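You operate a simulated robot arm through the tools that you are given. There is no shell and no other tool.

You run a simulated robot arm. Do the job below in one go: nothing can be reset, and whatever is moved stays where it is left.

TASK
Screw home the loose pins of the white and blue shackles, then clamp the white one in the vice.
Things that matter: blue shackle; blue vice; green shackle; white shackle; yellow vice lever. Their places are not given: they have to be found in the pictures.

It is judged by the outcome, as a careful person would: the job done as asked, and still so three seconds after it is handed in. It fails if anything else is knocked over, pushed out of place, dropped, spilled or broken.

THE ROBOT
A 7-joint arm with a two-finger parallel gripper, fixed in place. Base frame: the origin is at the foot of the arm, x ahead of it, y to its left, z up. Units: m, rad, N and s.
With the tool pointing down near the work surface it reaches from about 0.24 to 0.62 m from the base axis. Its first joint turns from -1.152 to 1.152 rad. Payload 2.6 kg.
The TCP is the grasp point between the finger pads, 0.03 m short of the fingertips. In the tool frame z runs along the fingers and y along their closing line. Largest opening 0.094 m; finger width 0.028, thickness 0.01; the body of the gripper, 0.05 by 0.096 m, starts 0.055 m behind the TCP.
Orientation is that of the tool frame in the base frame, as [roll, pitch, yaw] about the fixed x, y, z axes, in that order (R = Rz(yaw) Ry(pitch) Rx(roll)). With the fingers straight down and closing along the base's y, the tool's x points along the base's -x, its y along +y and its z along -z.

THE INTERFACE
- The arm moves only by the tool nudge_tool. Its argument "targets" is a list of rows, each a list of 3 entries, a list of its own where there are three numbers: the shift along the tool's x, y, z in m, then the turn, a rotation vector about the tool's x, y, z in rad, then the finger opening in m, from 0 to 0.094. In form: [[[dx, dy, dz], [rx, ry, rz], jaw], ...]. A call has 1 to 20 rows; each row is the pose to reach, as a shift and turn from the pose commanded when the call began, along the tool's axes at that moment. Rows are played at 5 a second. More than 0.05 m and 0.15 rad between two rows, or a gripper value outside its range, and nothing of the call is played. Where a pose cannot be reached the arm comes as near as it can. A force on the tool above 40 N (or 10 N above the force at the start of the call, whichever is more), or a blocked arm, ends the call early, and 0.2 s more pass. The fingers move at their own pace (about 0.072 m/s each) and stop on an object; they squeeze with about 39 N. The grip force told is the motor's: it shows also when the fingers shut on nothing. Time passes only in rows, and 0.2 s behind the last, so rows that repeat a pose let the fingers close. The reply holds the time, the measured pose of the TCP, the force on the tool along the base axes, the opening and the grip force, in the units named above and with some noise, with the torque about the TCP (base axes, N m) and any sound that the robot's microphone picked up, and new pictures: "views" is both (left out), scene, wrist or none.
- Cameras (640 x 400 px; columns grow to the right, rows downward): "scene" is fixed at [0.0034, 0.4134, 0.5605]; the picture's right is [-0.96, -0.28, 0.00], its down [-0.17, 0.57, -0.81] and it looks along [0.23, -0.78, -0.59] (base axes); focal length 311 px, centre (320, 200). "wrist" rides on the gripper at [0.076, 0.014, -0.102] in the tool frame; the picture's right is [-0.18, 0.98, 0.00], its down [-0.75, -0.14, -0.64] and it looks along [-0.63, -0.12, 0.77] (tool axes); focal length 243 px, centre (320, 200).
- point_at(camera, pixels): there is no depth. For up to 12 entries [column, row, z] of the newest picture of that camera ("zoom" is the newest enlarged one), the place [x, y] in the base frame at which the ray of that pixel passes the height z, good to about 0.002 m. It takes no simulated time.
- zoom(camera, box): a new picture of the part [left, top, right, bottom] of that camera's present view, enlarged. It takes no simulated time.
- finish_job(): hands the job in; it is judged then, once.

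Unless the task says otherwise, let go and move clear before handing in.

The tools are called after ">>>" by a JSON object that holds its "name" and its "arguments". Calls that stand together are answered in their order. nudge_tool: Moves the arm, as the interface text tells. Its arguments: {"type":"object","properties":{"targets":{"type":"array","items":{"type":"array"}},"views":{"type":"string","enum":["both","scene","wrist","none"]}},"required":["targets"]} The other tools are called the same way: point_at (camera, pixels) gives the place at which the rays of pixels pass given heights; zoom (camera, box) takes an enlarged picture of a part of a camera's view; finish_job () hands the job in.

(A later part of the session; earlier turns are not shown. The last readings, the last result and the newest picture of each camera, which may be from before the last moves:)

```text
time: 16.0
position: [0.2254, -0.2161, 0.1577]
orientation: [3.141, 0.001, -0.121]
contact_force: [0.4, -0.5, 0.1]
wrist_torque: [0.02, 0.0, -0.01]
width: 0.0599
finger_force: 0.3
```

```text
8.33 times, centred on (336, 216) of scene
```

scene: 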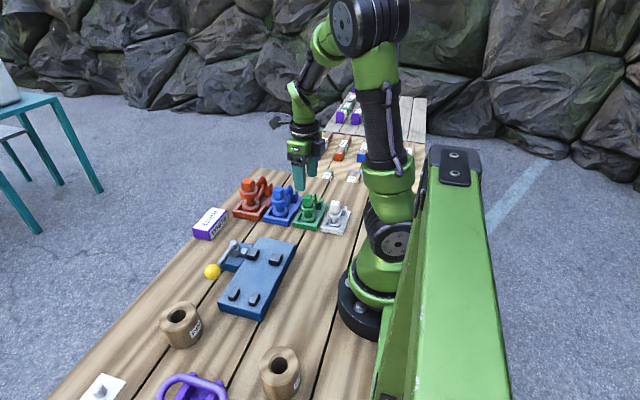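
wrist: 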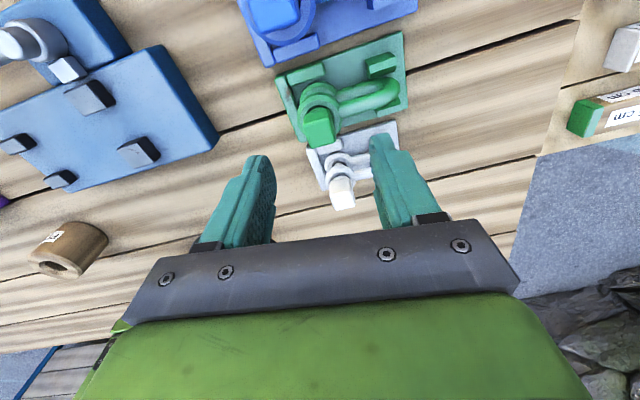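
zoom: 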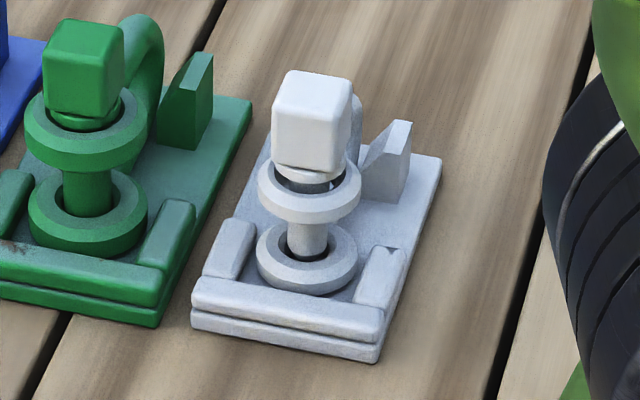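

White's head top face is near wrist (343.8,200) and scene (335.4,202.6). I triangulate it along with eye and stand features.

>>> {"name": "point_at", "arguments": {"camera": "wrist", "pixels": [[343.8, 200, 0.075], [343.8, 200, 0.08], [343.8, 200, 0.085], [331.2, 195.5, 0.08], [351.5, 189.5, 0.08], [355.7, 204.2, 0.08], [334.7, 210.5, 0.08]]}}

>>> {"name": "point_at", "arguments": {"camera": "scene", "pixels": [[335.4, 202.6, 0.075], [335.4, 202.6, 0.08], [335.4, 202.6, 0.085], [334.7, 213.8, 0.04], [334.7, 213.8, 0.045], [334.7, 213.8, 0.05], [334.5, 222.5, 0.01], [334.5, 222.5, 0.02]]}}

```text
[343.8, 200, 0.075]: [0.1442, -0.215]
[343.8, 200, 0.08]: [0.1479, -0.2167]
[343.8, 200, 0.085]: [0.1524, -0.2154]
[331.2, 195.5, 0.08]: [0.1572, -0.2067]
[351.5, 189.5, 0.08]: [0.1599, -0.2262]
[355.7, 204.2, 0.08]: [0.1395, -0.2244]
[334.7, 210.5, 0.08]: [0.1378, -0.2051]
```

```text
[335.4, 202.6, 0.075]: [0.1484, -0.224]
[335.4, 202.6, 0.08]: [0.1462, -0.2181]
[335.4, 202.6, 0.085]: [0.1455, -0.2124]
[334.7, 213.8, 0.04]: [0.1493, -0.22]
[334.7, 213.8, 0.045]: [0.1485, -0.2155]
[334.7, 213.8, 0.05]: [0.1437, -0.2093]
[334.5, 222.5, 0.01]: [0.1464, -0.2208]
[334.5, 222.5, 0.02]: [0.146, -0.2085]
```

White's head: centre ≈(0.147,-0.216), top z≈0.081, about 20 mm; upper eye top z≈0.0455. Before gripping I unwind the wrist counter-clockwise in the air, at higher z, to gain turning range.

>>> {"name": "nudge_tool", "arguments": {"targets": [[[0, 0, -0.02], [0, 0, -0.15], 0.06], [[0, 0, -0.04], [0, 0, -0.3], 0.06], [[0, 0, -0.04], [0, 0, -0.45], 0.06], [[0, 0, -0.04], [0, 0, -0.6], 0.06], [[0, 0, -0.04], [0, 0, -0.75], 0.06], [[0, 0, -0.04], [0, 0, -0.9], 0.06], [[0, 0, -0.04], [0, 0, -1.05], 0.06], [[0, 0, -0.04], [0, 0, -1.2], 0.06], [[0, 0, -0.04], [0, 0, -1.35], 0.06], [[0, 0, -0.04], [0, 0, -1.5], 0.06], [[0, 0, -0.04], [0, 0, -1.65], 0.06], [[0, 0, -0.04], [0, 0, -1.8], 0.06], [[0, 0, -0.04], [0, 0, -1.95], 0.06], [[0, 0, -0.04], [0, 0, -2.1], 0.06], [[0, 0, -0.04], [0, 0, -2.25], 0.06], [[0, 0, -0.04], [0, 0, -2.4], 0.06], [[0, 0, -0.04], [0, 0, -2.55], 0.06], [[0, 0, -0.04], [0, 0, -2.7], 0.06], [[0, 0, -0.04], [0, 0, -2.85], 0.06], [[0, 0, -0.04], [0, 0, -3.0], 0.06]], "views": "none"}}

```text
time: 20.2
position: [0.2263, -0.215, 0.1952]
orientation: [3.14, 0.0, 2.884]
contact_force: [0.9, 0.4, -0.4]
wrist_torque: [0.01, 0.01, -0.01]
width: 0.0601
finger_force: 0.1
```

Yaw is now 2.88. I continue counter-clockwise 1.83 rad to yaw ≈ −π/2, checking the joint allows it.

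>>> {"name": "nudge_tool", "arguments": {"targets": [[[0, 0, 0], [0, 0, -0.15], 0.06], [[0, 0, 0], [0, 0, -0.3], 0.06], [[0, 0, 0], [0, 0, -0.45], 0.06], [[0, 0, 0], [0, 0, -0.6], 0.06], [[0, 0, 0], [0, 0, -0.75], 0.06], [[0, 0, 0], [0, 0, -0.9], 0.06], [[0, 0, 0], [0, 0, -1.05], 0.06], [[0, 0, 0], [0, 0, -1.2], 0.06], [[0, 0, 0], [0, 0, -1.35], 0.06], [[0, 0, 0], [0, 0, -1.5], 0.06], [[0, 0, 0], [0, 0, -1.65], 0.06], [[0, 0, 0], [0, 0, -1.8], 0.06], [[0, 0, 0], [0, 0, -1.828], 0.06], [[0, 0, 0], [0, 0, -1.828], 0.06]], "views": "both"}}

```text
time: 23.2
position: [0.2255, -0.2152, 0.1947]
orientation: [-3.141, 0.001, -1.573]
contact_force: [1.0, 0.5, -0.4]
wrist_torque: [-0.02, 0.01, -0.02]
width: 0.0598
finger_force: 0.0
```

scene: 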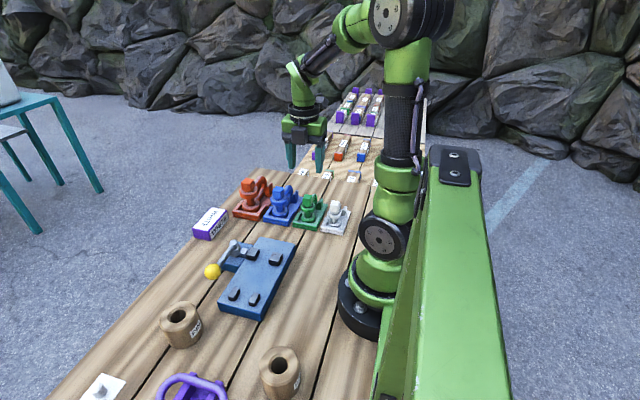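
wrist: 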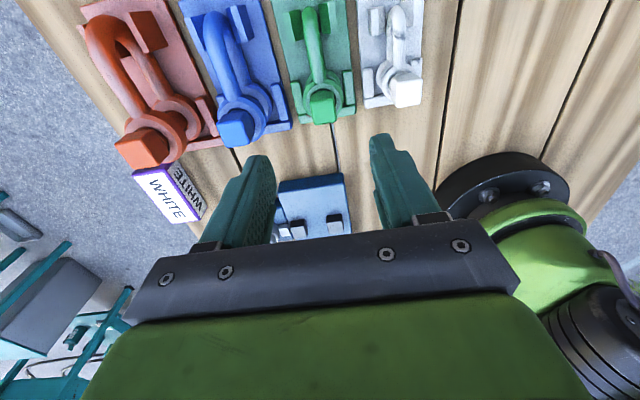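

The wrist reached yaw −1.57 without trouble. I zoom on white's head for its yaw, then move over it.

>>> {"name": "zoom", "arguments": {"camera": "wrist", "box": [340, 0, 450, 120]}}

>>> {"name": "nudge_tool", "arguments": {"targets": [[[0.0, 0.03, 0], [0, 0, 0], 0.06], [[0.001, 0.06, 0], [0, 0, 0], 0.05], [[0.001, 0.079, 0], [0, 0, 0], 0.05], [[0.001, 0.079, 0.04], [0, 0, 0], 0.05], [[0.001, 0.079, 0.04], [0, 0, 0], 0.05]], "views": "both"}}

>>> {"name": "zoom", "arguments": {"camera": "wrist", "box": [240, 60, 400, 200]}}

```text
3.33 times, centred on (395, 60) of wrist
```

zoom: 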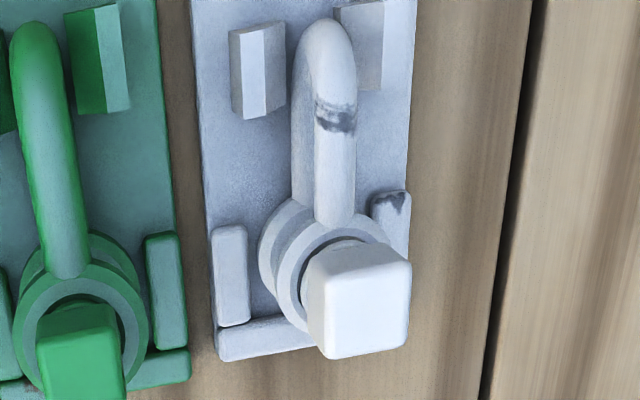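

```text
time: 24.4
position: [0.1454, -0.2153, 0.1578]
orientation: [-3.141, 0.001, -1.574]
contact_force: [0.5, 0.3, 1.2]
wrist_torque: [0.0, -0.01, 0.01]
width: 0.0498
finger_force: 0.1
```

scene: 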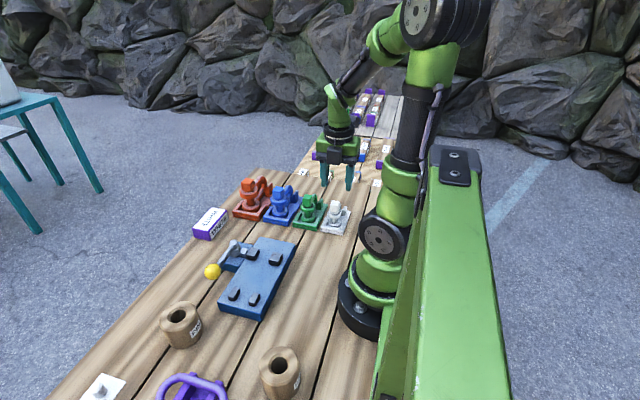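
wrist: 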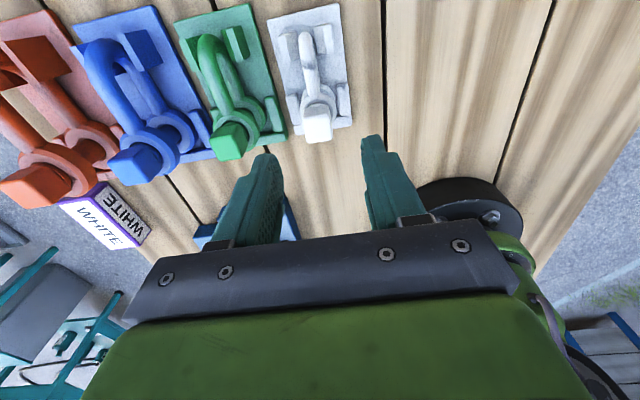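

```text
2.86 times, centred on (320, 130) of wrist
```

zoom: 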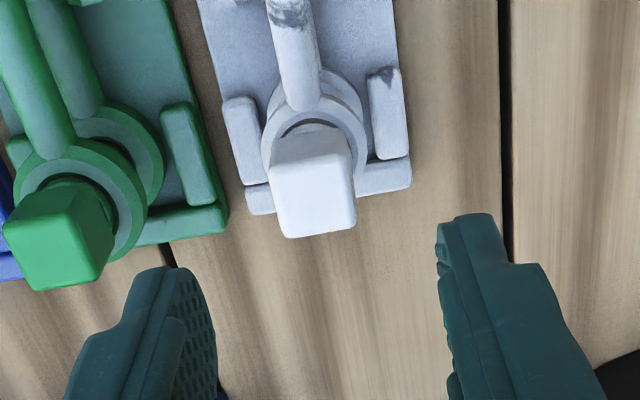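

White's head is visible at zoom (312,195) with bottom (far) corners (285,238) and (356,225). I check its yaw and centre.

>>> {"name": "point_at", "arguments": {"camera": "zoom", "pixels": [[287, 236, 0.081], [355, 224, 0.081], [272, 172, 0.081], [350, 160, 0.081], [315, 198, 0.081], [315, 198, 0.078], [268, 150, 0.062], [347, 140, 0.062]]}}

>>> {"name": "zoom", "arguments": {"camera": "wrist", "box": [290, 80, 350, 150]}}

```text
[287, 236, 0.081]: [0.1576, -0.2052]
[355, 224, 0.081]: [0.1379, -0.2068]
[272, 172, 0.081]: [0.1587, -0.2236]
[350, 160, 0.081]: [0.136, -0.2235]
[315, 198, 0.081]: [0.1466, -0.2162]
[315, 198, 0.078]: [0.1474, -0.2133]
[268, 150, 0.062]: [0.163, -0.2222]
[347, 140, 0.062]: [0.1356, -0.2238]
```

```text
5.71 times, centred on (320, 115) of wrist
```

zoom: 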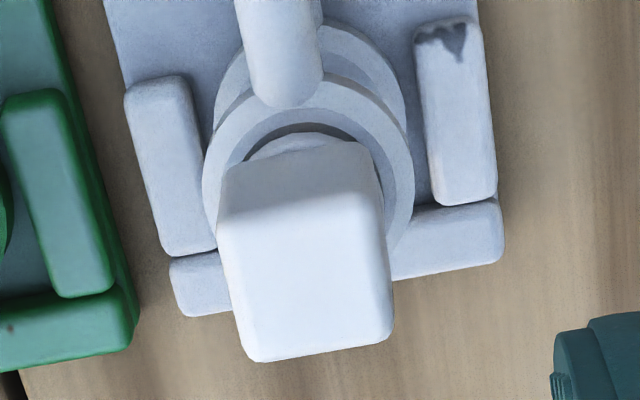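

Clearer top-face corners: (222,225), (382,195), (390,335), (248,358) in this zoom.

>>> {"name": "point_at", "arguments": {"camera": "zoom", "pixels": [[222, 222, 0.081], [380, 195, 0.081], [388, 332, 0.081], [248, 355, 0.081], [310, 277, 0.081]]}}

```text
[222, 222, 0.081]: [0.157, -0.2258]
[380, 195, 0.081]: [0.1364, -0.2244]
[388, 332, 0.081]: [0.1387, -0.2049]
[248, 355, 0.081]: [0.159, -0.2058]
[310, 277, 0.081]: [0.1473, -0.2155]
```

Head centre (0.1477,-0.2153), yaw ≈ −0.08 rad. I align the yaw, descend so the fingertips reach about z=0.064, then close.

>>> {"name": "nudge_tool", "arguments": {"targets": [[[0, -0.0015, 0.02], [0, 0, 0.08], 0.045], [[0, -0.0015, 0.04], [0, 0, 0.08], 0.045], [[0, -0.0015, 0.055], [0, 0, 0.08], 0.045], [[0, -0.0015, 0.062], [0, 0, 0.08], 0.045], [[0, -0.0015, 0.062], [0, 0, 0.08], 0.045]], "views": "both"}}

>>> {"name": "zoom", "arguments": {"camera": "wrist", "box": [220, 80, 420, 220]}}

>>> {"name": "zoom", "arguments": {"camera": "scene", "box": [306, 182, 366, 242]}}

```text
time: 25.6
position: [0.1481, -0.2164, 0.0946]
orientation: [-3.141, 0.001, -1.656]
contact_force: [0.1, -0.8, 0.3]
wrist_torque: [0.03, 0.01, 0.0]
width: 0.045
finger_force: 0.0
```

scene: 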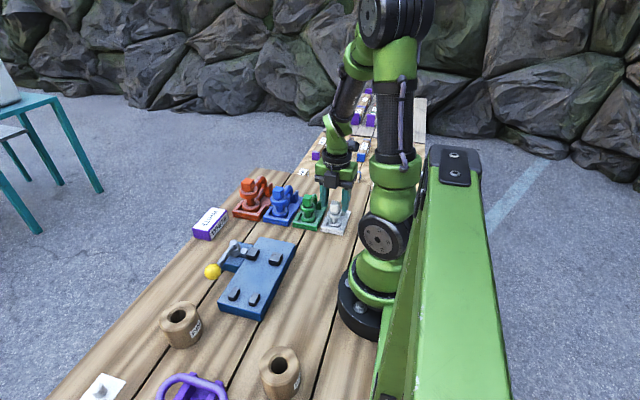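
wrist: 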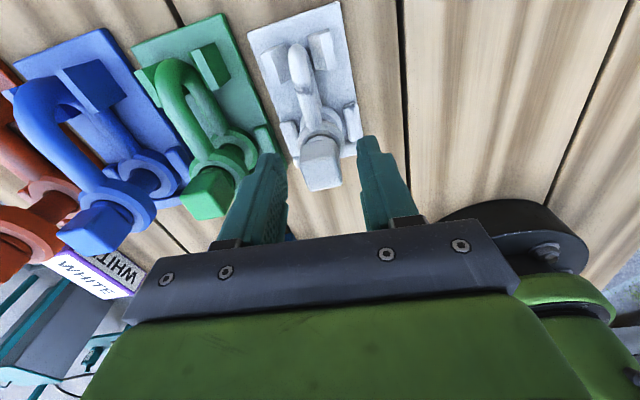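

```text
2.86 times, centred on (320, 150) of wrist
```

zoom: 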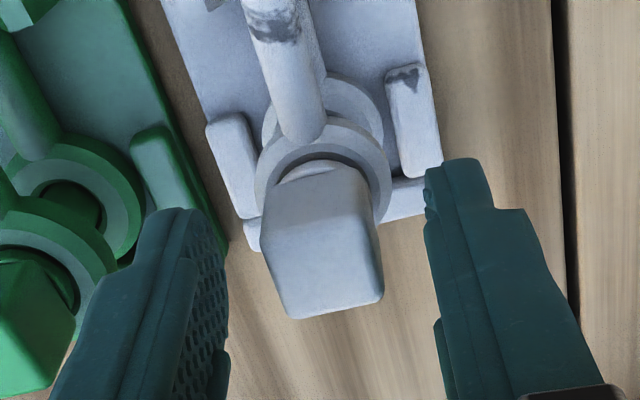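

```text
6.67 times, centred on (336, 212) of scene
```

zoom: 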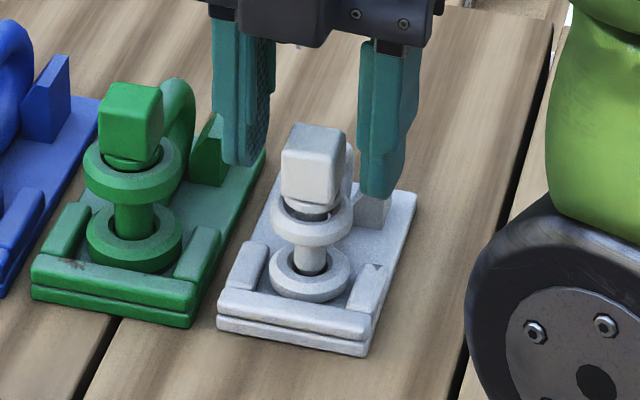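

Head is well placed between the fingers. I close on it.

>>> {"name": "nudge_tool", "arguments": {"targets": [[[0.0, 0.0, 0.0], [0, 0, 0], 0.028], [[0.0, 0.0, 0.0], [0, 0, 0], 0.0], [[0.0, 0.0, 0.0], [0, 0, 0], 0.0], [[0.0, 0.0, 0.0], [0, 0, 0], 0.0]], "views": "wrist"}}

>>> {"name": "zoom", "arguments": {"camera": "scene", "box": [306, 182, 366, 242]}}

```text
time: 26.6
position: [0.1491, -0.2156, 0.0931]
orientation: [-3.141, 0.001, -1.657]
contact_force: [0.4, 0.3, -0.3]
wrist_torque: [-0.03, 0.0, -0.02]
width: 0.021
finger_force: 39.0
```

wrist: 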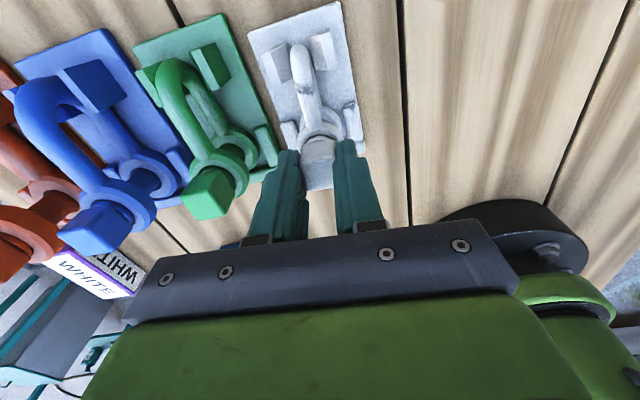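

```text
6.67 times, centred on (336, 212) of scene
```

zoom: 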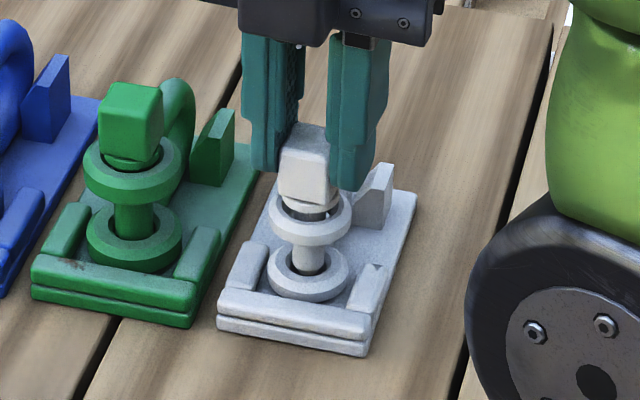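

Gripped (21 mm). I turn clockwise 1.5 rad, following down about 0.9 mm.

>>> {"name": "nudge_tool", "arguments": {"targets": [[[0, 0, 0.0], [0, 0, 0.15], 0.0], [[0, 0, 0.0002], [0, 0, 0.3], 0.0], [[0, 0, 0.0003], [0, 0, 0.45], 0.0], [[0, 0, 0.0004], [0, 0, 0.6], 0.0], [[0, 0, 0.0005], [0, 0, 0.75], 0.0], [[0, 0, 0.0006], [0, 0, 0.9], 0.0], [[0, 0, 0.0007], [0, 0, 1.05], 0.0], [[0, 0, 0.0008], [0, 0, 1.2], 0.0], [[0, 0, 0.0009], [0, 0, 1.35], 0.0], [[0, 0, 0.0009], [0, 0, 1.5], 0.0], [[0, 0, 0.0009], [0, 0, 1.5], 0.0]], "views": "wrist"}}

>>> {"name": "zoom", "arguments": {"camera": "scene", "box": [306, 182, 366, 242]}}

```text
time: 29.0
position: [0.148, -0.215, 0.0935]
orientation: [3.141, 0.001, 3.126]
contact_force: [0.5, -1.0, -0.7]
wrist_torque: [-0.03, 0.01, -0.02]
width: 0.021
finger_force: 38.6
```

wrist: 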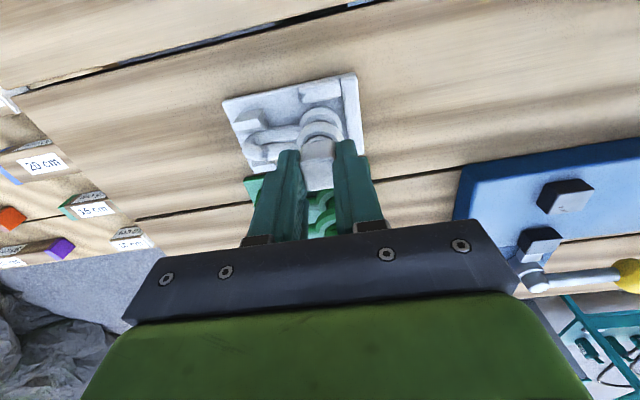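

```text
6.67 times, centred on (336, 212) of scene
```

zoom: 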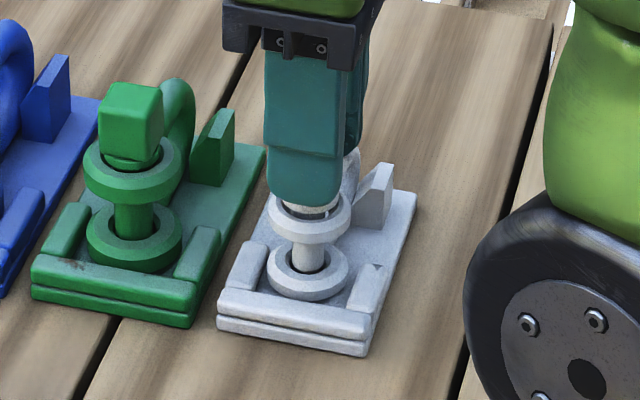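

Turning freely with near-zero force. I continue clockwise 2.4 rad, following down 1.5 mm.

>>> {"name": "nudge_tool", "arguments": {"targets": [[[0, 0, 0.0001], [0, 0, 0.15], 0.0], [[0, 0, 0.0002], [0, 0, 0.3], 0.0], [[0, 0, 0.0003], [0, 0, 0.45], 0.0], [[0, 0, 0.0004], [0, 0, 0.6], 0.0], [[0, 0, 0.0005], [0, 0, 0.75], 0.0], [[0, 0, 0.0006], [0, 0, 0.9], 0.0], [[0, 0, 0.0007], [0, 0, 1.05], 0.0], [[0, 0, 0.0008], [0, 0, 1.2], 0.0], [[0, 0, 0.0009], [0, 0, 1.35], 0.0], [[0, 0, 0.001], [0, 0, 1.5], 0.0], [[0, 0, 0.001], [0, 0, 1.5], 0.0]], "views": "wrist"}}

>>> {"name": "zoom", "arguments": {"camera": "scene", "box": [306, 182, 366, 242]}}

```text
time: 31.4
position: [0.1482, -0.2156, 0.0919]
orientation: [-3.141, -0.001, 1.626]
contact_force: [0.3, 1.2, -1.2]
wrist_torque: [0.01, -0.02, -0.01]
width: 0.0208
finger_force: 39.0
```

wrist: 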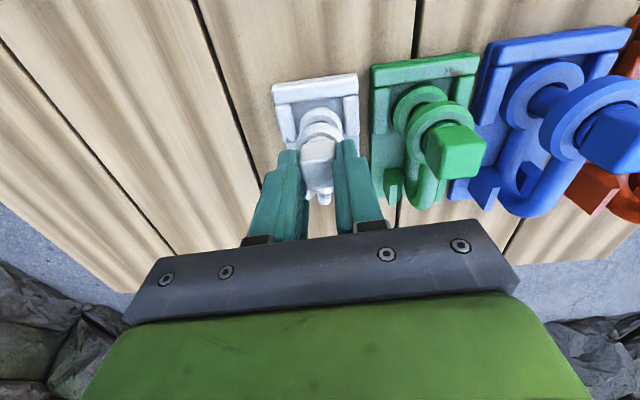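

```text
6.67 times, centred on (336, 212) of scene
```

zoom: 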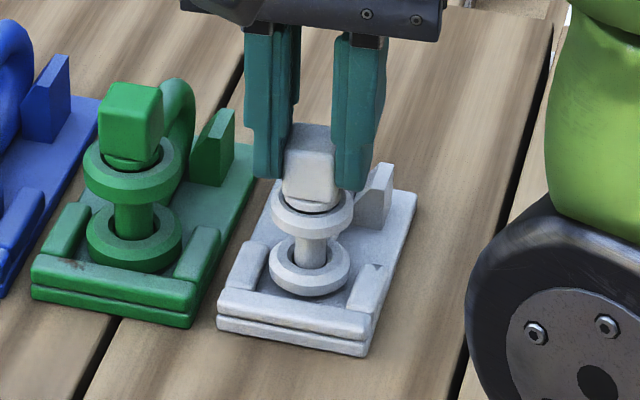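

The eyes have lifted by a millimetre or two (lower eye moved from zoom row ~270 to ~265) with −1.2 N. I lower a bit more so the shackle stays in the stand.

>>> {"name": "nudge_tool", "arguments": {"targets": [[[0, 0, 0.001], [0, 0, 0], 0.0], [[0, 0, 0.002], [0, 0, 0], 0.0], [[0, 0, 0.002], [0, 0, 0], 0.0]], "views": "none"}}

>>> {"name": "zoom", "arguments": {"camera": "scene", "box": [306, 182, 366, 242]}}

```text
time: 32.2
position: [0.1484, -0.2174, 0.0904]
orientation: [3.142, 0.0, 1.628]
contact_force: [0.0, 0.8, 0.6]
wrist_torque: [0.02, 0.0, 0.03]
width: 0.0209
finger_force: 38.9
```

```text
6.67 times, centred on (336, 212) of scene
```

zoom: 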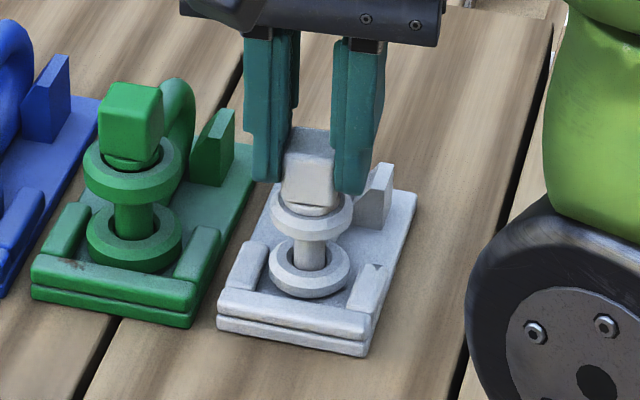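

Back in the seat. Continue clockwise 1.2 rad with 1 mm of follow-down.

>>> {"name": "nudge_tool", "arguments": {"targets": [[[0, 0, 0.0001], [0, 0, 0.15], 0.0], [[0, 0, 0.0002], [0, 0, 0.3], 0.0], [[0, 0, 0.0003], [0, 0, 0.45], 0.0], [[0, 0, 0.0005], [0, 0, 0.6], 0.0], [[0, 0, 0.0006], [0, 0, 0.75], 0.0], [[0, 0, 0.0008], [0, 0, 0.9], 0.0], [[0, 0, 0.0009], [0, 0, 1.05], 0.0], [[0, 0, 0.001], [0, 0, 1.2], 0.0], [[0, 0, 0.001], [0, 0, 1.2], 0.0]], "views": "none"}}

>>> {"name": "zoom", "arguments": {"camera": "scene", "box": [306, 182, 366, 242]}}

```text
time: 34.2
position: [0.147, -0.2169, 0.0898]
orientation: [3.141, -0.001, 0.427]
contact_force: [4.2, -4.9, 10.7]
wrist_torque: [-0.55, -0.07, 0.18]
width: 0.0284
finger_force: 38.9
```

```text
6.67 times, centred on (336, 212) of scene
```

zoom: 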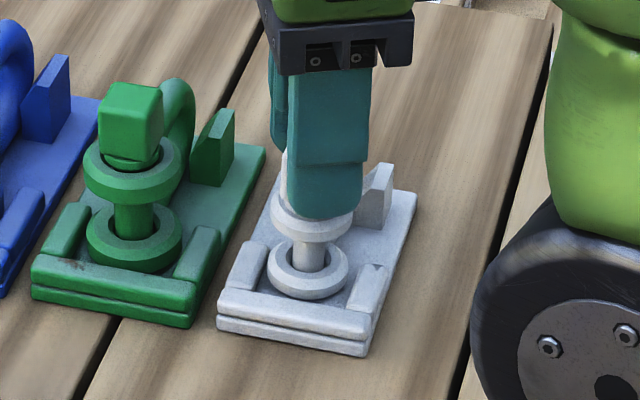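

The opening grew to 28.4 mm (the head's diagonal): the head stopped and the fingers slipped around it, so the pin bottomed out. I open, back off upward and inspect.

>>> {"name": "nudge_tool", "arguments": {"targets": [[[0, 0, -0.0005], [0, 0, 0], 0.035], [[0, 0, -0.001], [0, 0, 0], 0.045], [[0, 0, -0.001], [0, 0, 0], 0.05], [[0, 0, -0.03], [0, 0, 0], 0.05], [[0, 0, -0.05], [0, 0, 0], 0.05], [[0, 0, -0.05], [0, 0, 0], 0.05]], "views": "both"}}

>>> {"name": "zoom", "arguments": {"camera": "scene", "box": [316, 192, 356, 240]}}

>>> {"name": "zoom", "arguments": {"camera": "wrist", "box": [240, 60, 400, 200]}}

```text
time: 35.6
position: [0.1491, -0.2169, 0.1386]
orientation: [3.141, 0.0, 0.429]
contact_force: [0.9, -0.1, 0.3]
wrist_torque: [-0.03, -0.01, 0.02]
width: 0.0501
finger_force: 0.0
```

scene: 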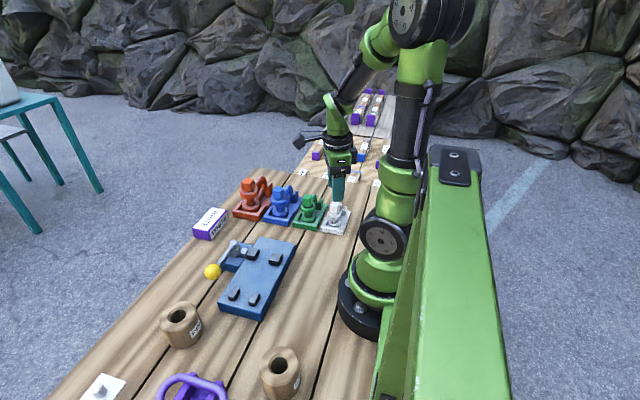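
wrist: 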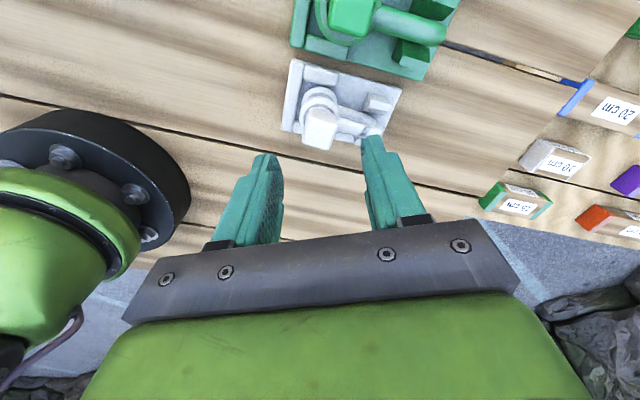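

```text
8.33 times, centred on (336, 216) of scene
```

zoom: 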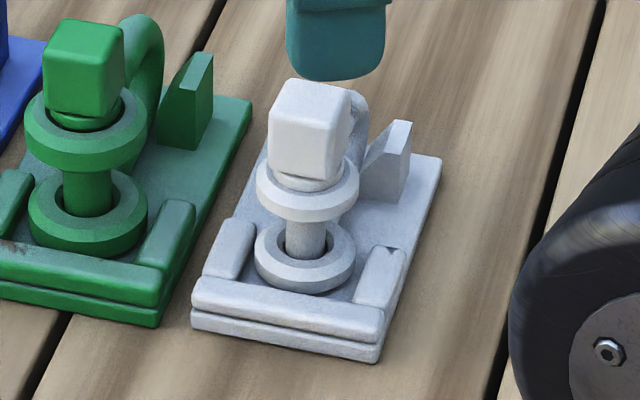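

```text
2.86 times, centred on (320, 130) of wrist
```

zoom: 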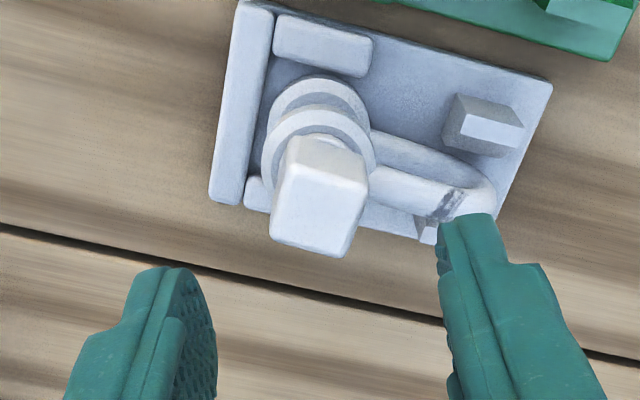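

White's head has dropped ~3.5 mm and its collar now sits at the eye. I'll measure the head's yaw to re-grip square and verify tightness.

>>> {"name": "point_at", "arguments": {"camera": "zoom", "pixels": [[284, 174, 0.0775], [366, 189, 0.0775], [351, 255, 0.0775], [272, 233, 0.0775], [318, 212, 0.0775]]}}

>>> {"name": "zoom", "arguments": {"camera": "wrist", "box": [290, 80, 350, 160]}}

```text
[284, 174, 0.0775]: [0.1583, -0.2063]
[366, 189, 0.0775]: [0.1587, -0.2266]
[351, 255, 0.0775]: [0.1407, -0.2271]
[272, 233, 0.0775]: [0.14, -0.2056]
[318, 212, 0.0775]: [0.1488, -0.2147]
```

```text
5.00 times, centred on (320, 120) of wrist
```

zoom: 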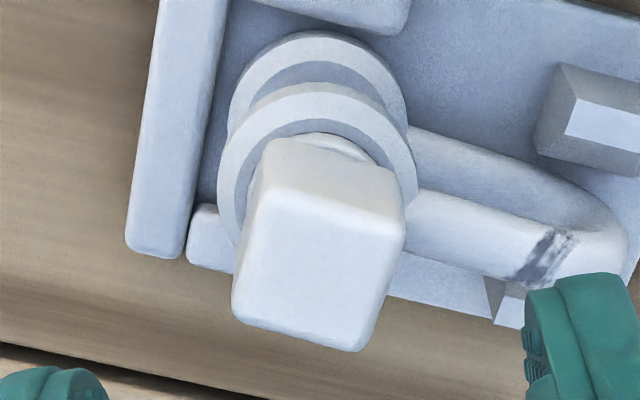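

Let me refine the head's yaw with the better corner pixels from this zoom.

>>> {"name": "point_at", "arguments": {"camera": "zoom", "pixels": [[264, 197, 0.0775], [401, 222, 0.0775], [364, 346, 0.0775], [236, 318, 0.0775], [316, 270, 0.0775], [150, 30, 0.012], [130, 245, 0.012]]}}

```text
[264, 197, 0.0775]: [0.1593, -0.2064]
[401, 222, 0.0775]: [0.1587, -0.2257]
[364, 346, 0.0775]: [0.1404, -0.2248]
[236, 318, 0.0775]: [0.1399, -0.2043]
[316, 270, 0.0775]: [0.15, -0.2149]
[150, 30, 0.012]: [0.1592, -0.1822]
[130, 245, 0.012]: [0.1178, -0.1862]
```

Head yaw ≈ −0.04 rad (mod 90°), centre (0.1496,-0.2153). I rotate the tool to yaw 1.53 to grip it square, descend and close for a tightness check.

>>> {"name": "nudge_tool", "arguments": {"targets": [[[0.0017, -0.0003, 0], [0, 0, -0.15], 0.045], [[0.0017, -0.0003, 0], [0, 0, -0.3], 0.045], [[0.0017, -0.0003, 0], [0, 0, -0.45], 0.045], [[0.0017, -0.0003, 0], [0, 0, -0.6], 0.045], [[0.0017, -0.0003, 0], [0, 0, -0.75], 0.045], [[0.0017, -0.0003, 0], [0, 0, -0.9], 0.045], [[0.0017, -0.0003, 0], [0, 0, -1.05], 0.045], [[0.0017, -0.0003, 0], [0, 0, -1.1], 0.045], [[0.0017, -0.0003, 0.02], [0, 0, -1.1], 0.045], [[0.0017, -0.0003, 0.04], [0, 0, -1.1], 0.045], [[0.0017, -0.0003, 0.05], [0, 0, -1.1], 0.045], [[0.0017, -0.0003, 0.05], [0, 0, -1.1], 0.045]], "views": "both"}}

>>> {"name": "zoom", "arguments": {"camera": "wrist", "box": [240, 60, 400, 200]}}

>>> {"name": "zoom", "arguments": {"camera": "scene", "box": [306, 182, 366, 242]}}

```text
time: 38.2
position: [0.1493, -0.2159, 0.0879]
orientation: [-3.141, 0.0, 1.53]
contact_force: [-0.3, 0.4, -0.5]
wrist_torque: [0.03, 0.02, 0.03]
width: 0.0449
finger_force: 0.0
```

scene: 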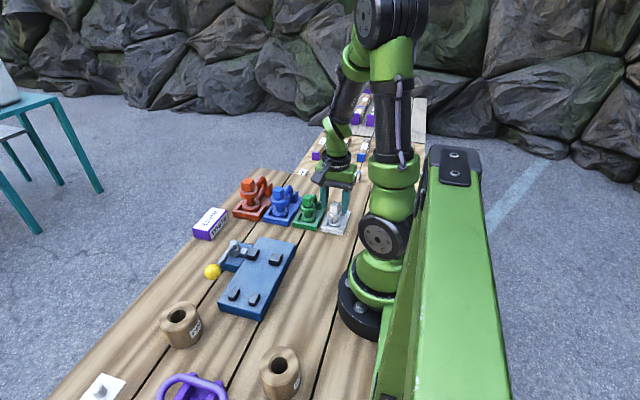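
wrist: 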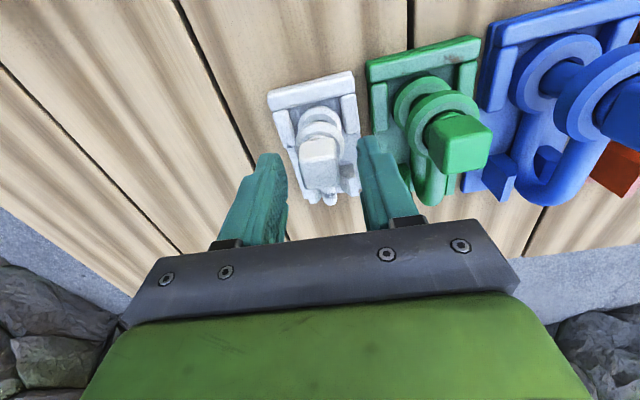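

```text
2.86 times, centred on (320, 130) of wrist
```

zoom: 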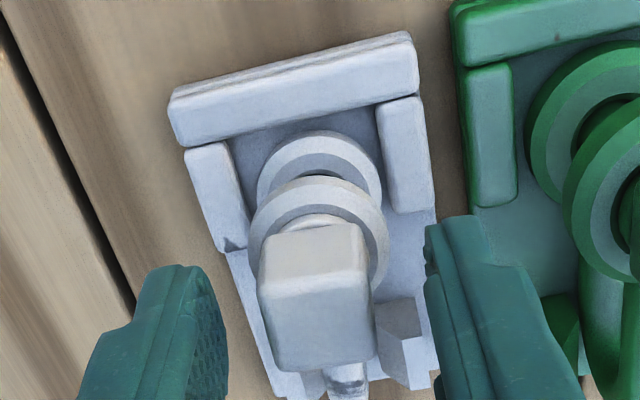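

```text
6.67 times, centred on (336, 212) of scene
```

zoom: 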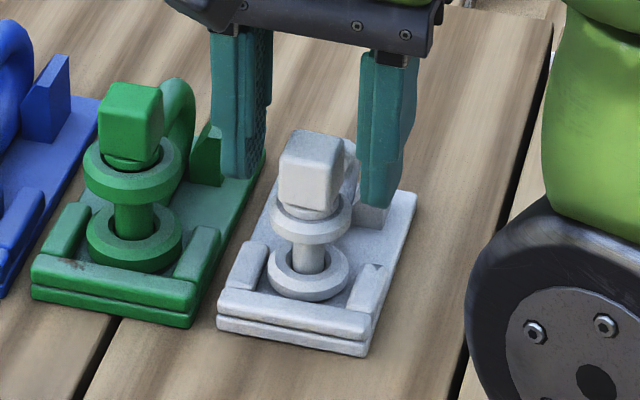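

The head is square between the fingers. Close, then apply a small clockwise turn to test tightness.

>>> {"name": "nudge_tool", "arguments": {"targets": [[[0, 0, 0], [0, 0, 0], 0.028], [[0, 0, 0], [0, 0, 0], 0.0], [[0, 0, 0], [0, 0, 0], 0.0], [[0, 0, 0], [0, 0, 0], 0.0]], "views": "none"}}

>>> {"name": "nudge_tool", "arguments": {"targets": [[[0, 0, 0], [0, 0, 0.05], 0.0], [[0, 0, 0], [0, 0, 0.1], 0.0], [[0, 0, 0], [0, 0, 0.1], 0.0]], "views": "none"}}

```text
time: 39.2
position: [0.1491, -0.2164, 0.0874]
orientation: [-3.141, -0.001, 1.528]
contact_force: [-0.3, -0.4, 0.1]
wrist_torque: [0.05, 0.05, 0.04]
width: 0.0209
finger_force: 39.2
```

```text
time: 40.0
position: [0.1488, -0.2154, 0.0887]
orientation: [3.139, -0.001, 1.432]
contact_force: [9.2, -1.4, 0.0]
wrist_torque: [-0.05, -0.59, 0.58]
width: 0.0209
finger_force: 39.3
```

Torque already 0.58 N·m after 0.1 rad. One more small step to confirm it is a hard stop.

>>> {"name": "nudge_tool", "arguments": {"targets": [[[0, 0, 0], [0, 0, 0.05], 0.0], [[0, 0, 0], [0, 0, 0.1], 0.0], [[0, 0, 0], [0, 0, 0.1], 0.0]], "views": "wrist"}}

>>> {"name": "zoom", "arguments": {"camera": "scene", "box": [306, 182, 366, 242]}}

>>> {"name": "zoom", "arguments": {"camera": "wrist", "box": [240, 60, 400, 200]}}

```text
time: 40.8
position: [0.1504, -0.2159, 0.0889]
orientation: [3.141, -0.002, 1.331]
contact_force: [8.2, 0.5, 0.0]
wrist_torque: [-0.03, -0.42, 1.24]
width: 0.0222
finger_force: 39.3
```

wrist: 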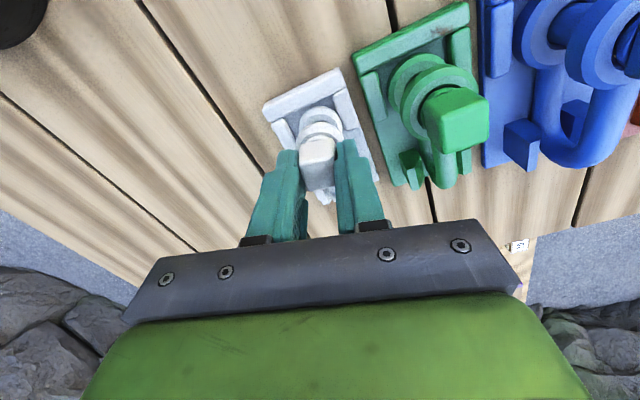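

```text
6.67 times, centred on (336, 212) of scene
```

zoom: 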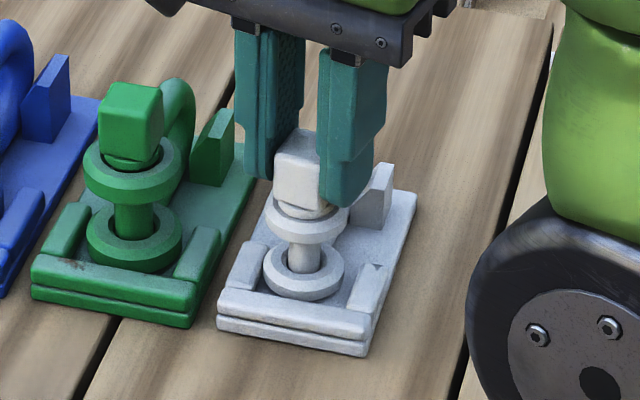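

```text
2.86 times, centred on (320, 130) of wrist
```

zoom: 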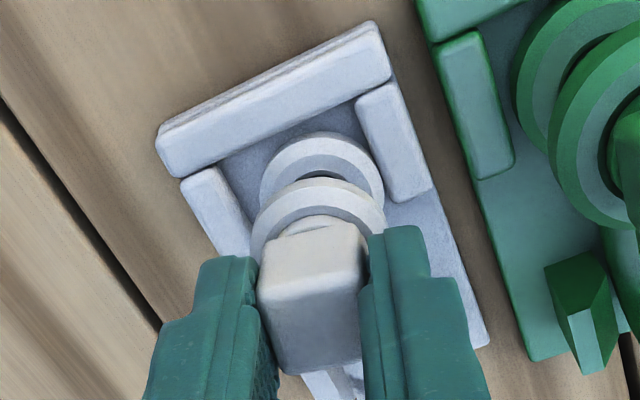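

Torque climbed to 1.24 N·m with the fingers starting to slip: white's pin is firmly home. I relax the twist, release, rise, and then survey the vice before carrying anything.

>>> {"name": "nudge_tool", "arguments": {"targets": [[[0, 0, 0], [0, 0, -0.08], 0.0], [[0, 0, 0], [0, 0, -0.12], 0.0], [[0, 0, 0], [0, 0, -0.12], 0.03], [[0, 0, 0], [0, 0, -0.12], 0.045], [[0, 0, -0.03], [0, 0, -0.12], 0.045], [[0, 0, -0.07], [0, 0, -0.12], 0.045], [[0, 0, -0.11], [0, 0, -0.12], 0.045], [[0, 0, -0.11], [0, 0, -0.12], 0.045]], "views": "both"}}

>>> {"name": "zoom", "arguments": {"camera": "scene", "box": [306, 182, 366, 242]}}

>>> {"name": "zoom", "arguments": {"camera": "scene", "box": [190, 230, 310, 330]}}

```text
time: 42.6
position: [0.1475, -0.2171, 0.1989]
orientation: [-3.142, 0.001, 1.447]
contact_force: [-0.2, 0.6, -0.3]
wrist_torque: [-0.02, 0.01, 0.04]
width: 0.0451
finger_force: 0.1
```

scene: 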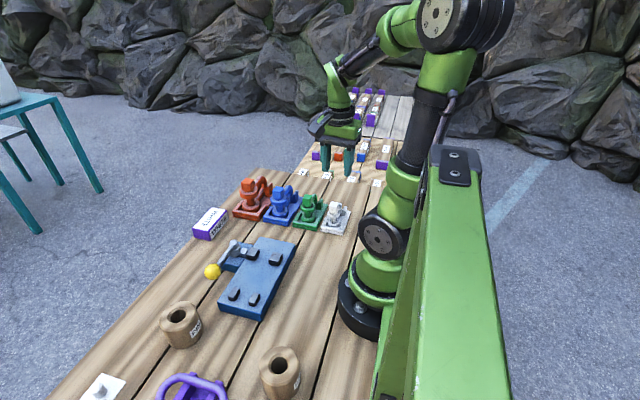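
wrist: 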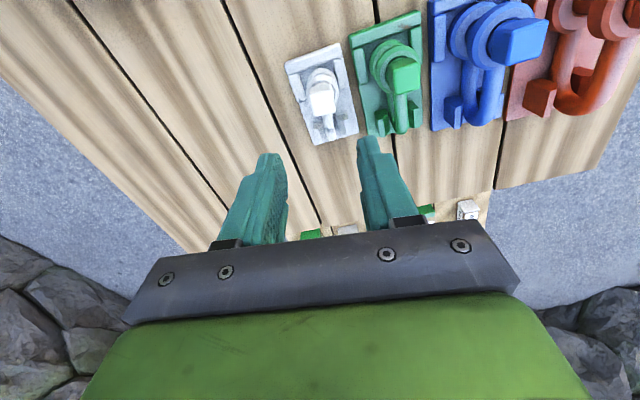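

```text
6.67 times, centred on (336, 212) of scene
```

zoom: 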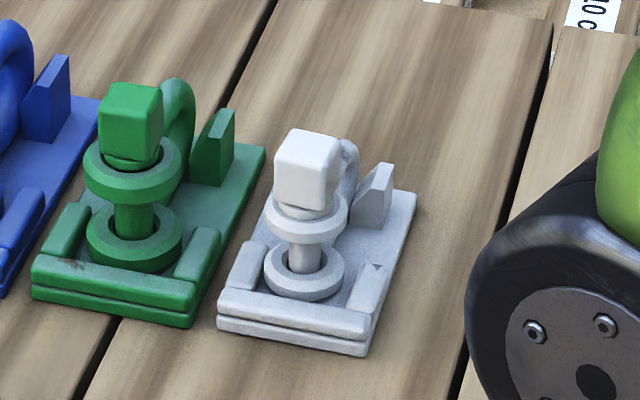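

```text
4.00 times, centred on (250, 280) of scene
```

zoom: 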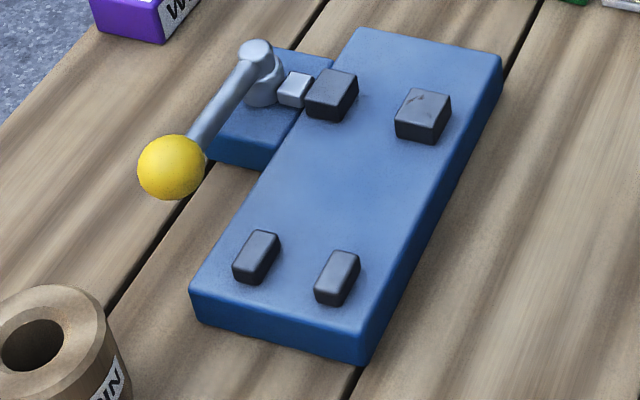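

White's head is seated and the stand is undisturbed. I swing over to the vice at height along an arc to get a close view of the jaws and lever.

>>> {"name": "nudge_tool", "arguments": {"targets": [[[0.0298, 0.0285, 0], [0, 0, 0], 0.045], [[0.0682, 0.054, 0], [0, 0, 0], 0.045], [[0.111, 0.0739, 0], [0, 0, 0], 0.045], [[0.1575, 0.0832, 0], [0, 0, 0], 0.045], [[0.2036, 0.0895, 0], [0, 0, 0], 0.045], [[0.2485, 0.086, 0], [0, 0, 0], 0.045], [[0.2882, 0.081, 0], [0, 0, 0], 0.045], [[0.2882, 0.081, 0.03], [0, 0, 0], 0.045], [[0.2882, 0.081, 0.03], [0, 0, 0], 0.045]], "views": "both"}}

>>> {"name": "zoom", "arguments": {"camera": "wrist", "box": [200, 40, 440, 230]}}

```text
time: 44.6
position: [0.264, 0.0615, 0.1674]
orientation: [3.14, 0.0, 1.447]
contact_force: [-0.6, 0.1, 0.0]
wrist_torque: [0.02, 0.01, 0.0]
width: 0.0451
finger_force: 0.0
```

scene: 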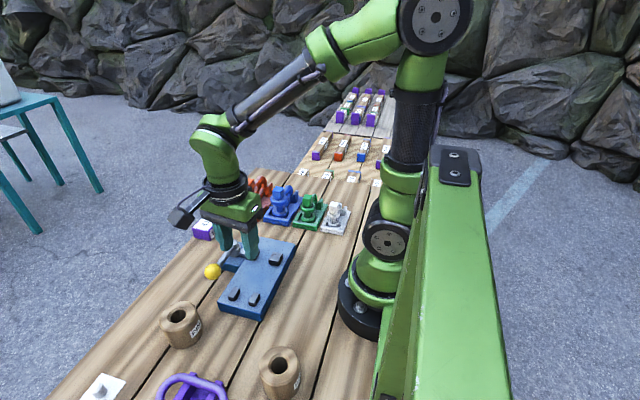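
wrist: 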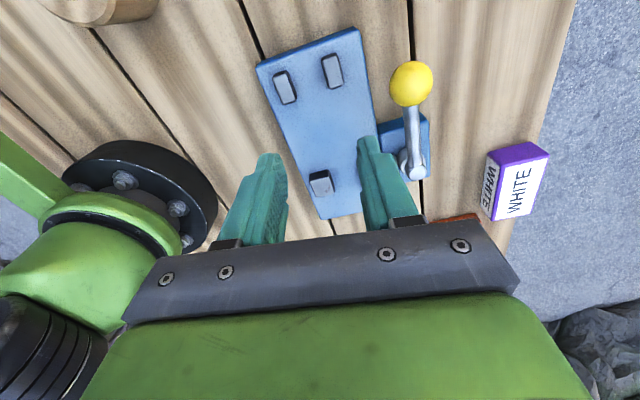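

```text
2.11 times, centred on (320, 135) of wrist
```

zoom: 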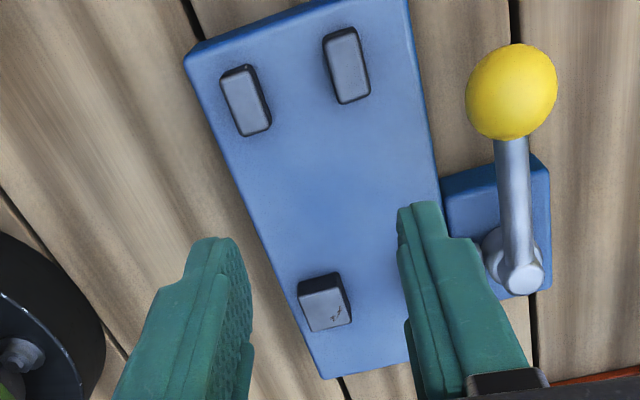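

The right finger hides the moving jaw. I open fully and back off 3 cm toward +y for a clear view of both jaws.

>>> {"name": "nudge_tool", "arguments": {"targets": [[[0.031, 0.008, 0], [0, 0, 0], 0.094], [[0.031, 0.008, 0], [0, 0, 0], 0.094], [[0.031, 0.008, 0], [0, 0, 0], 0.094]], "views": "both"}}

>>> {"name": "zoom", "arguments": {"camera": "wrist", "box": [260, 60, 440, 210]}}

>>> {"name": "zoom", "arguments": {"camera": "wrist", "box": [300, 100, 400, 190]}}

```text
time: 45.4
position: [0.2751, 0.0907, 0.1683]
orientation: [-3.142, 0.0, 1.448]
contact_force: [0.1, -0.1, 0.9]
wrist_torque: [0.03, 0.01, 0.01]
width: 0.0942
finger_force: 0.1
```

scene: 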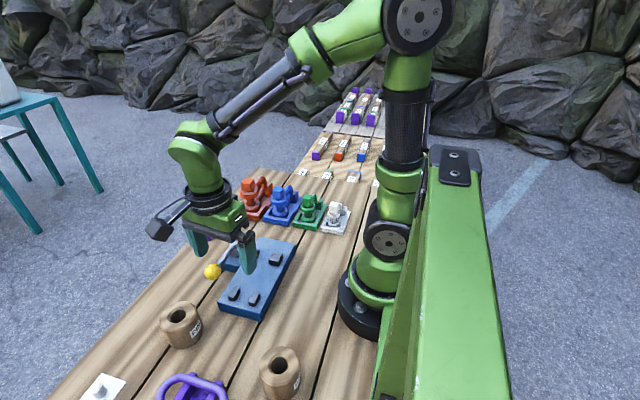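
wrist: 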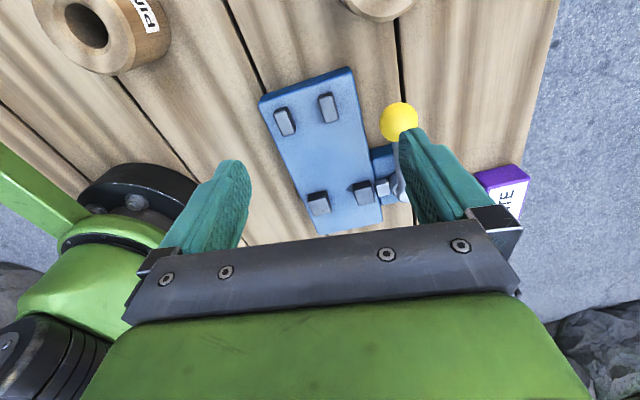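

```text
2.67 times, centred on (350, 135) of wrist
```

zoom: 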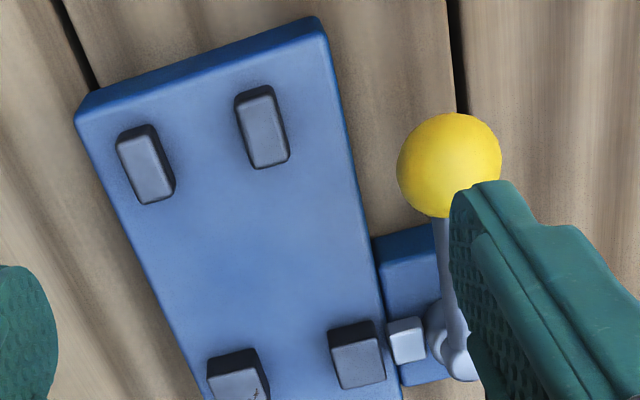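

```text
4.44 times, centred on (350, 145) of wrist
```

zoom: 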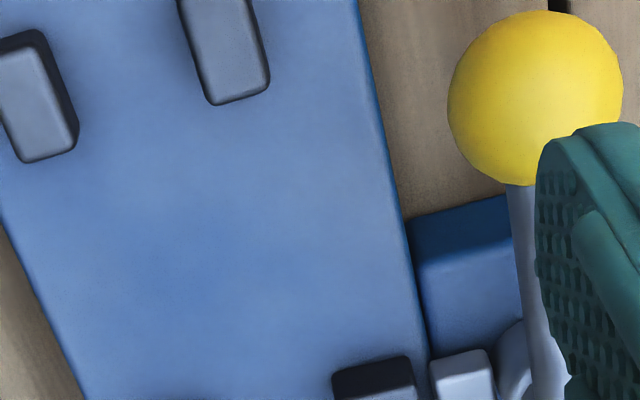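

Both jaws are now visible near wrist (317,200) and (365,192). I zoom on them.

>>> {"name": "zoom", "arguments": {"camera": "wrist", "box": [295, 165, 415, 240]}}

```text
5.33 times, centred on (355, 202) of wrist
```

zoom: 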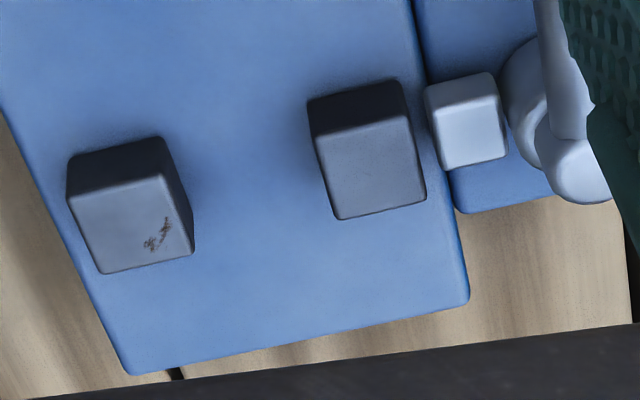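

I read the jaws' top-face corners from this zoom at z≈0.045 and the plate edge at 0.023.

>>> {"name": "point_at", "arguments": {"camera": "zoom", "pixels": [[72, 195, 0.045], [165, 176, 0.045], [192, 252, 0.045], [104, 271, 0.045], [316, 138, 0.045], [406, 117, 0.045], [425, 202, 0.045], [339, 218, 0.045], [131, 373, 0.023], [467, 297, 0.023], [465, 125, 0.045], [580, 170, 0.06]]}}

```text
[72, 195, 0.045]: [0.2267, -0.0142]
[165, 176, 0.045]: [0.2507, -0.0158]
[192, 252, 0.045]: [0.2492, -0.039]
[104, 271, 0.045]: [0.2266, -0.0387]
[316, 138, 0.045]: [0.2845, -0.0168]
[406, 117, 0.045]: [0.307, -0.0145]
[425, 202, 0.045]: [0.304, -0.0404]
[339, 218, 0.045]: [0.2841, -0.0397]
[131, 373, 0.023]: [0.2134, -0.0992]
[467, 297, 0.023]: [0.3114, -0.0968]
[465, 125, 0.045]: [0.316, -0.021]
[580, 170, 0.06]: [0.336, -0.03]
```

Jaws: fixed face at x≈0.250, moving face at x≈0.284, centre y≈−0.027, so the gap is ≈34 mm against white's ≈32 mm eye: snug but it fits. Before carrying, I measure the knob precisely so I can test the lever's closing direction empty.

>>> {"name": "point_at", "arguments": {"camera": "wrist", "pixels": [[398.5, 121.5, 0.055], [398.5, 121.5, 0.06], [398.5, 121.5, 0.064], [398.5, 121.5, 0.068], [379, 121.5, 0.064], [399, 103, 0.064], [286, 120, 0.045], [327, 108, 0.045]]}}

>>> {"name": "zoom", "arguments": {"camera": "scene", "box": [195, 225, 265, 285]}}

```text
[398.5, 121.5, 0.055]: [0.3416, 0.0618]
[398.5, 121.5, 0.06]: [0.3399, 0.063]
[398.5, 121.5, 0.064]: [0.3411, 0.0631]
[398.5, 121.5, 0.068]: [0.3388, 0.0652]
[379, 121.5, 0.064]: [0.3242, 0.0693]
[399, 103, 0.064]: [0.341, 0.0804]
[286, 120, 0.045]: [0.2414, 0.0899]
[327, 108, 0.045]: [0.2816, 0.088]
```

```text
6.67 times, centred on (230, 255) of scene
```

zoom: 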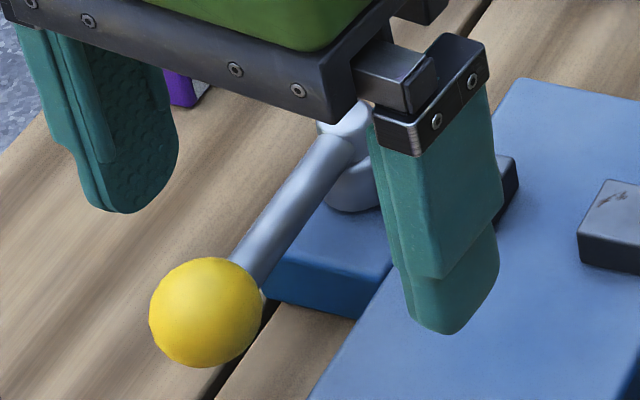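

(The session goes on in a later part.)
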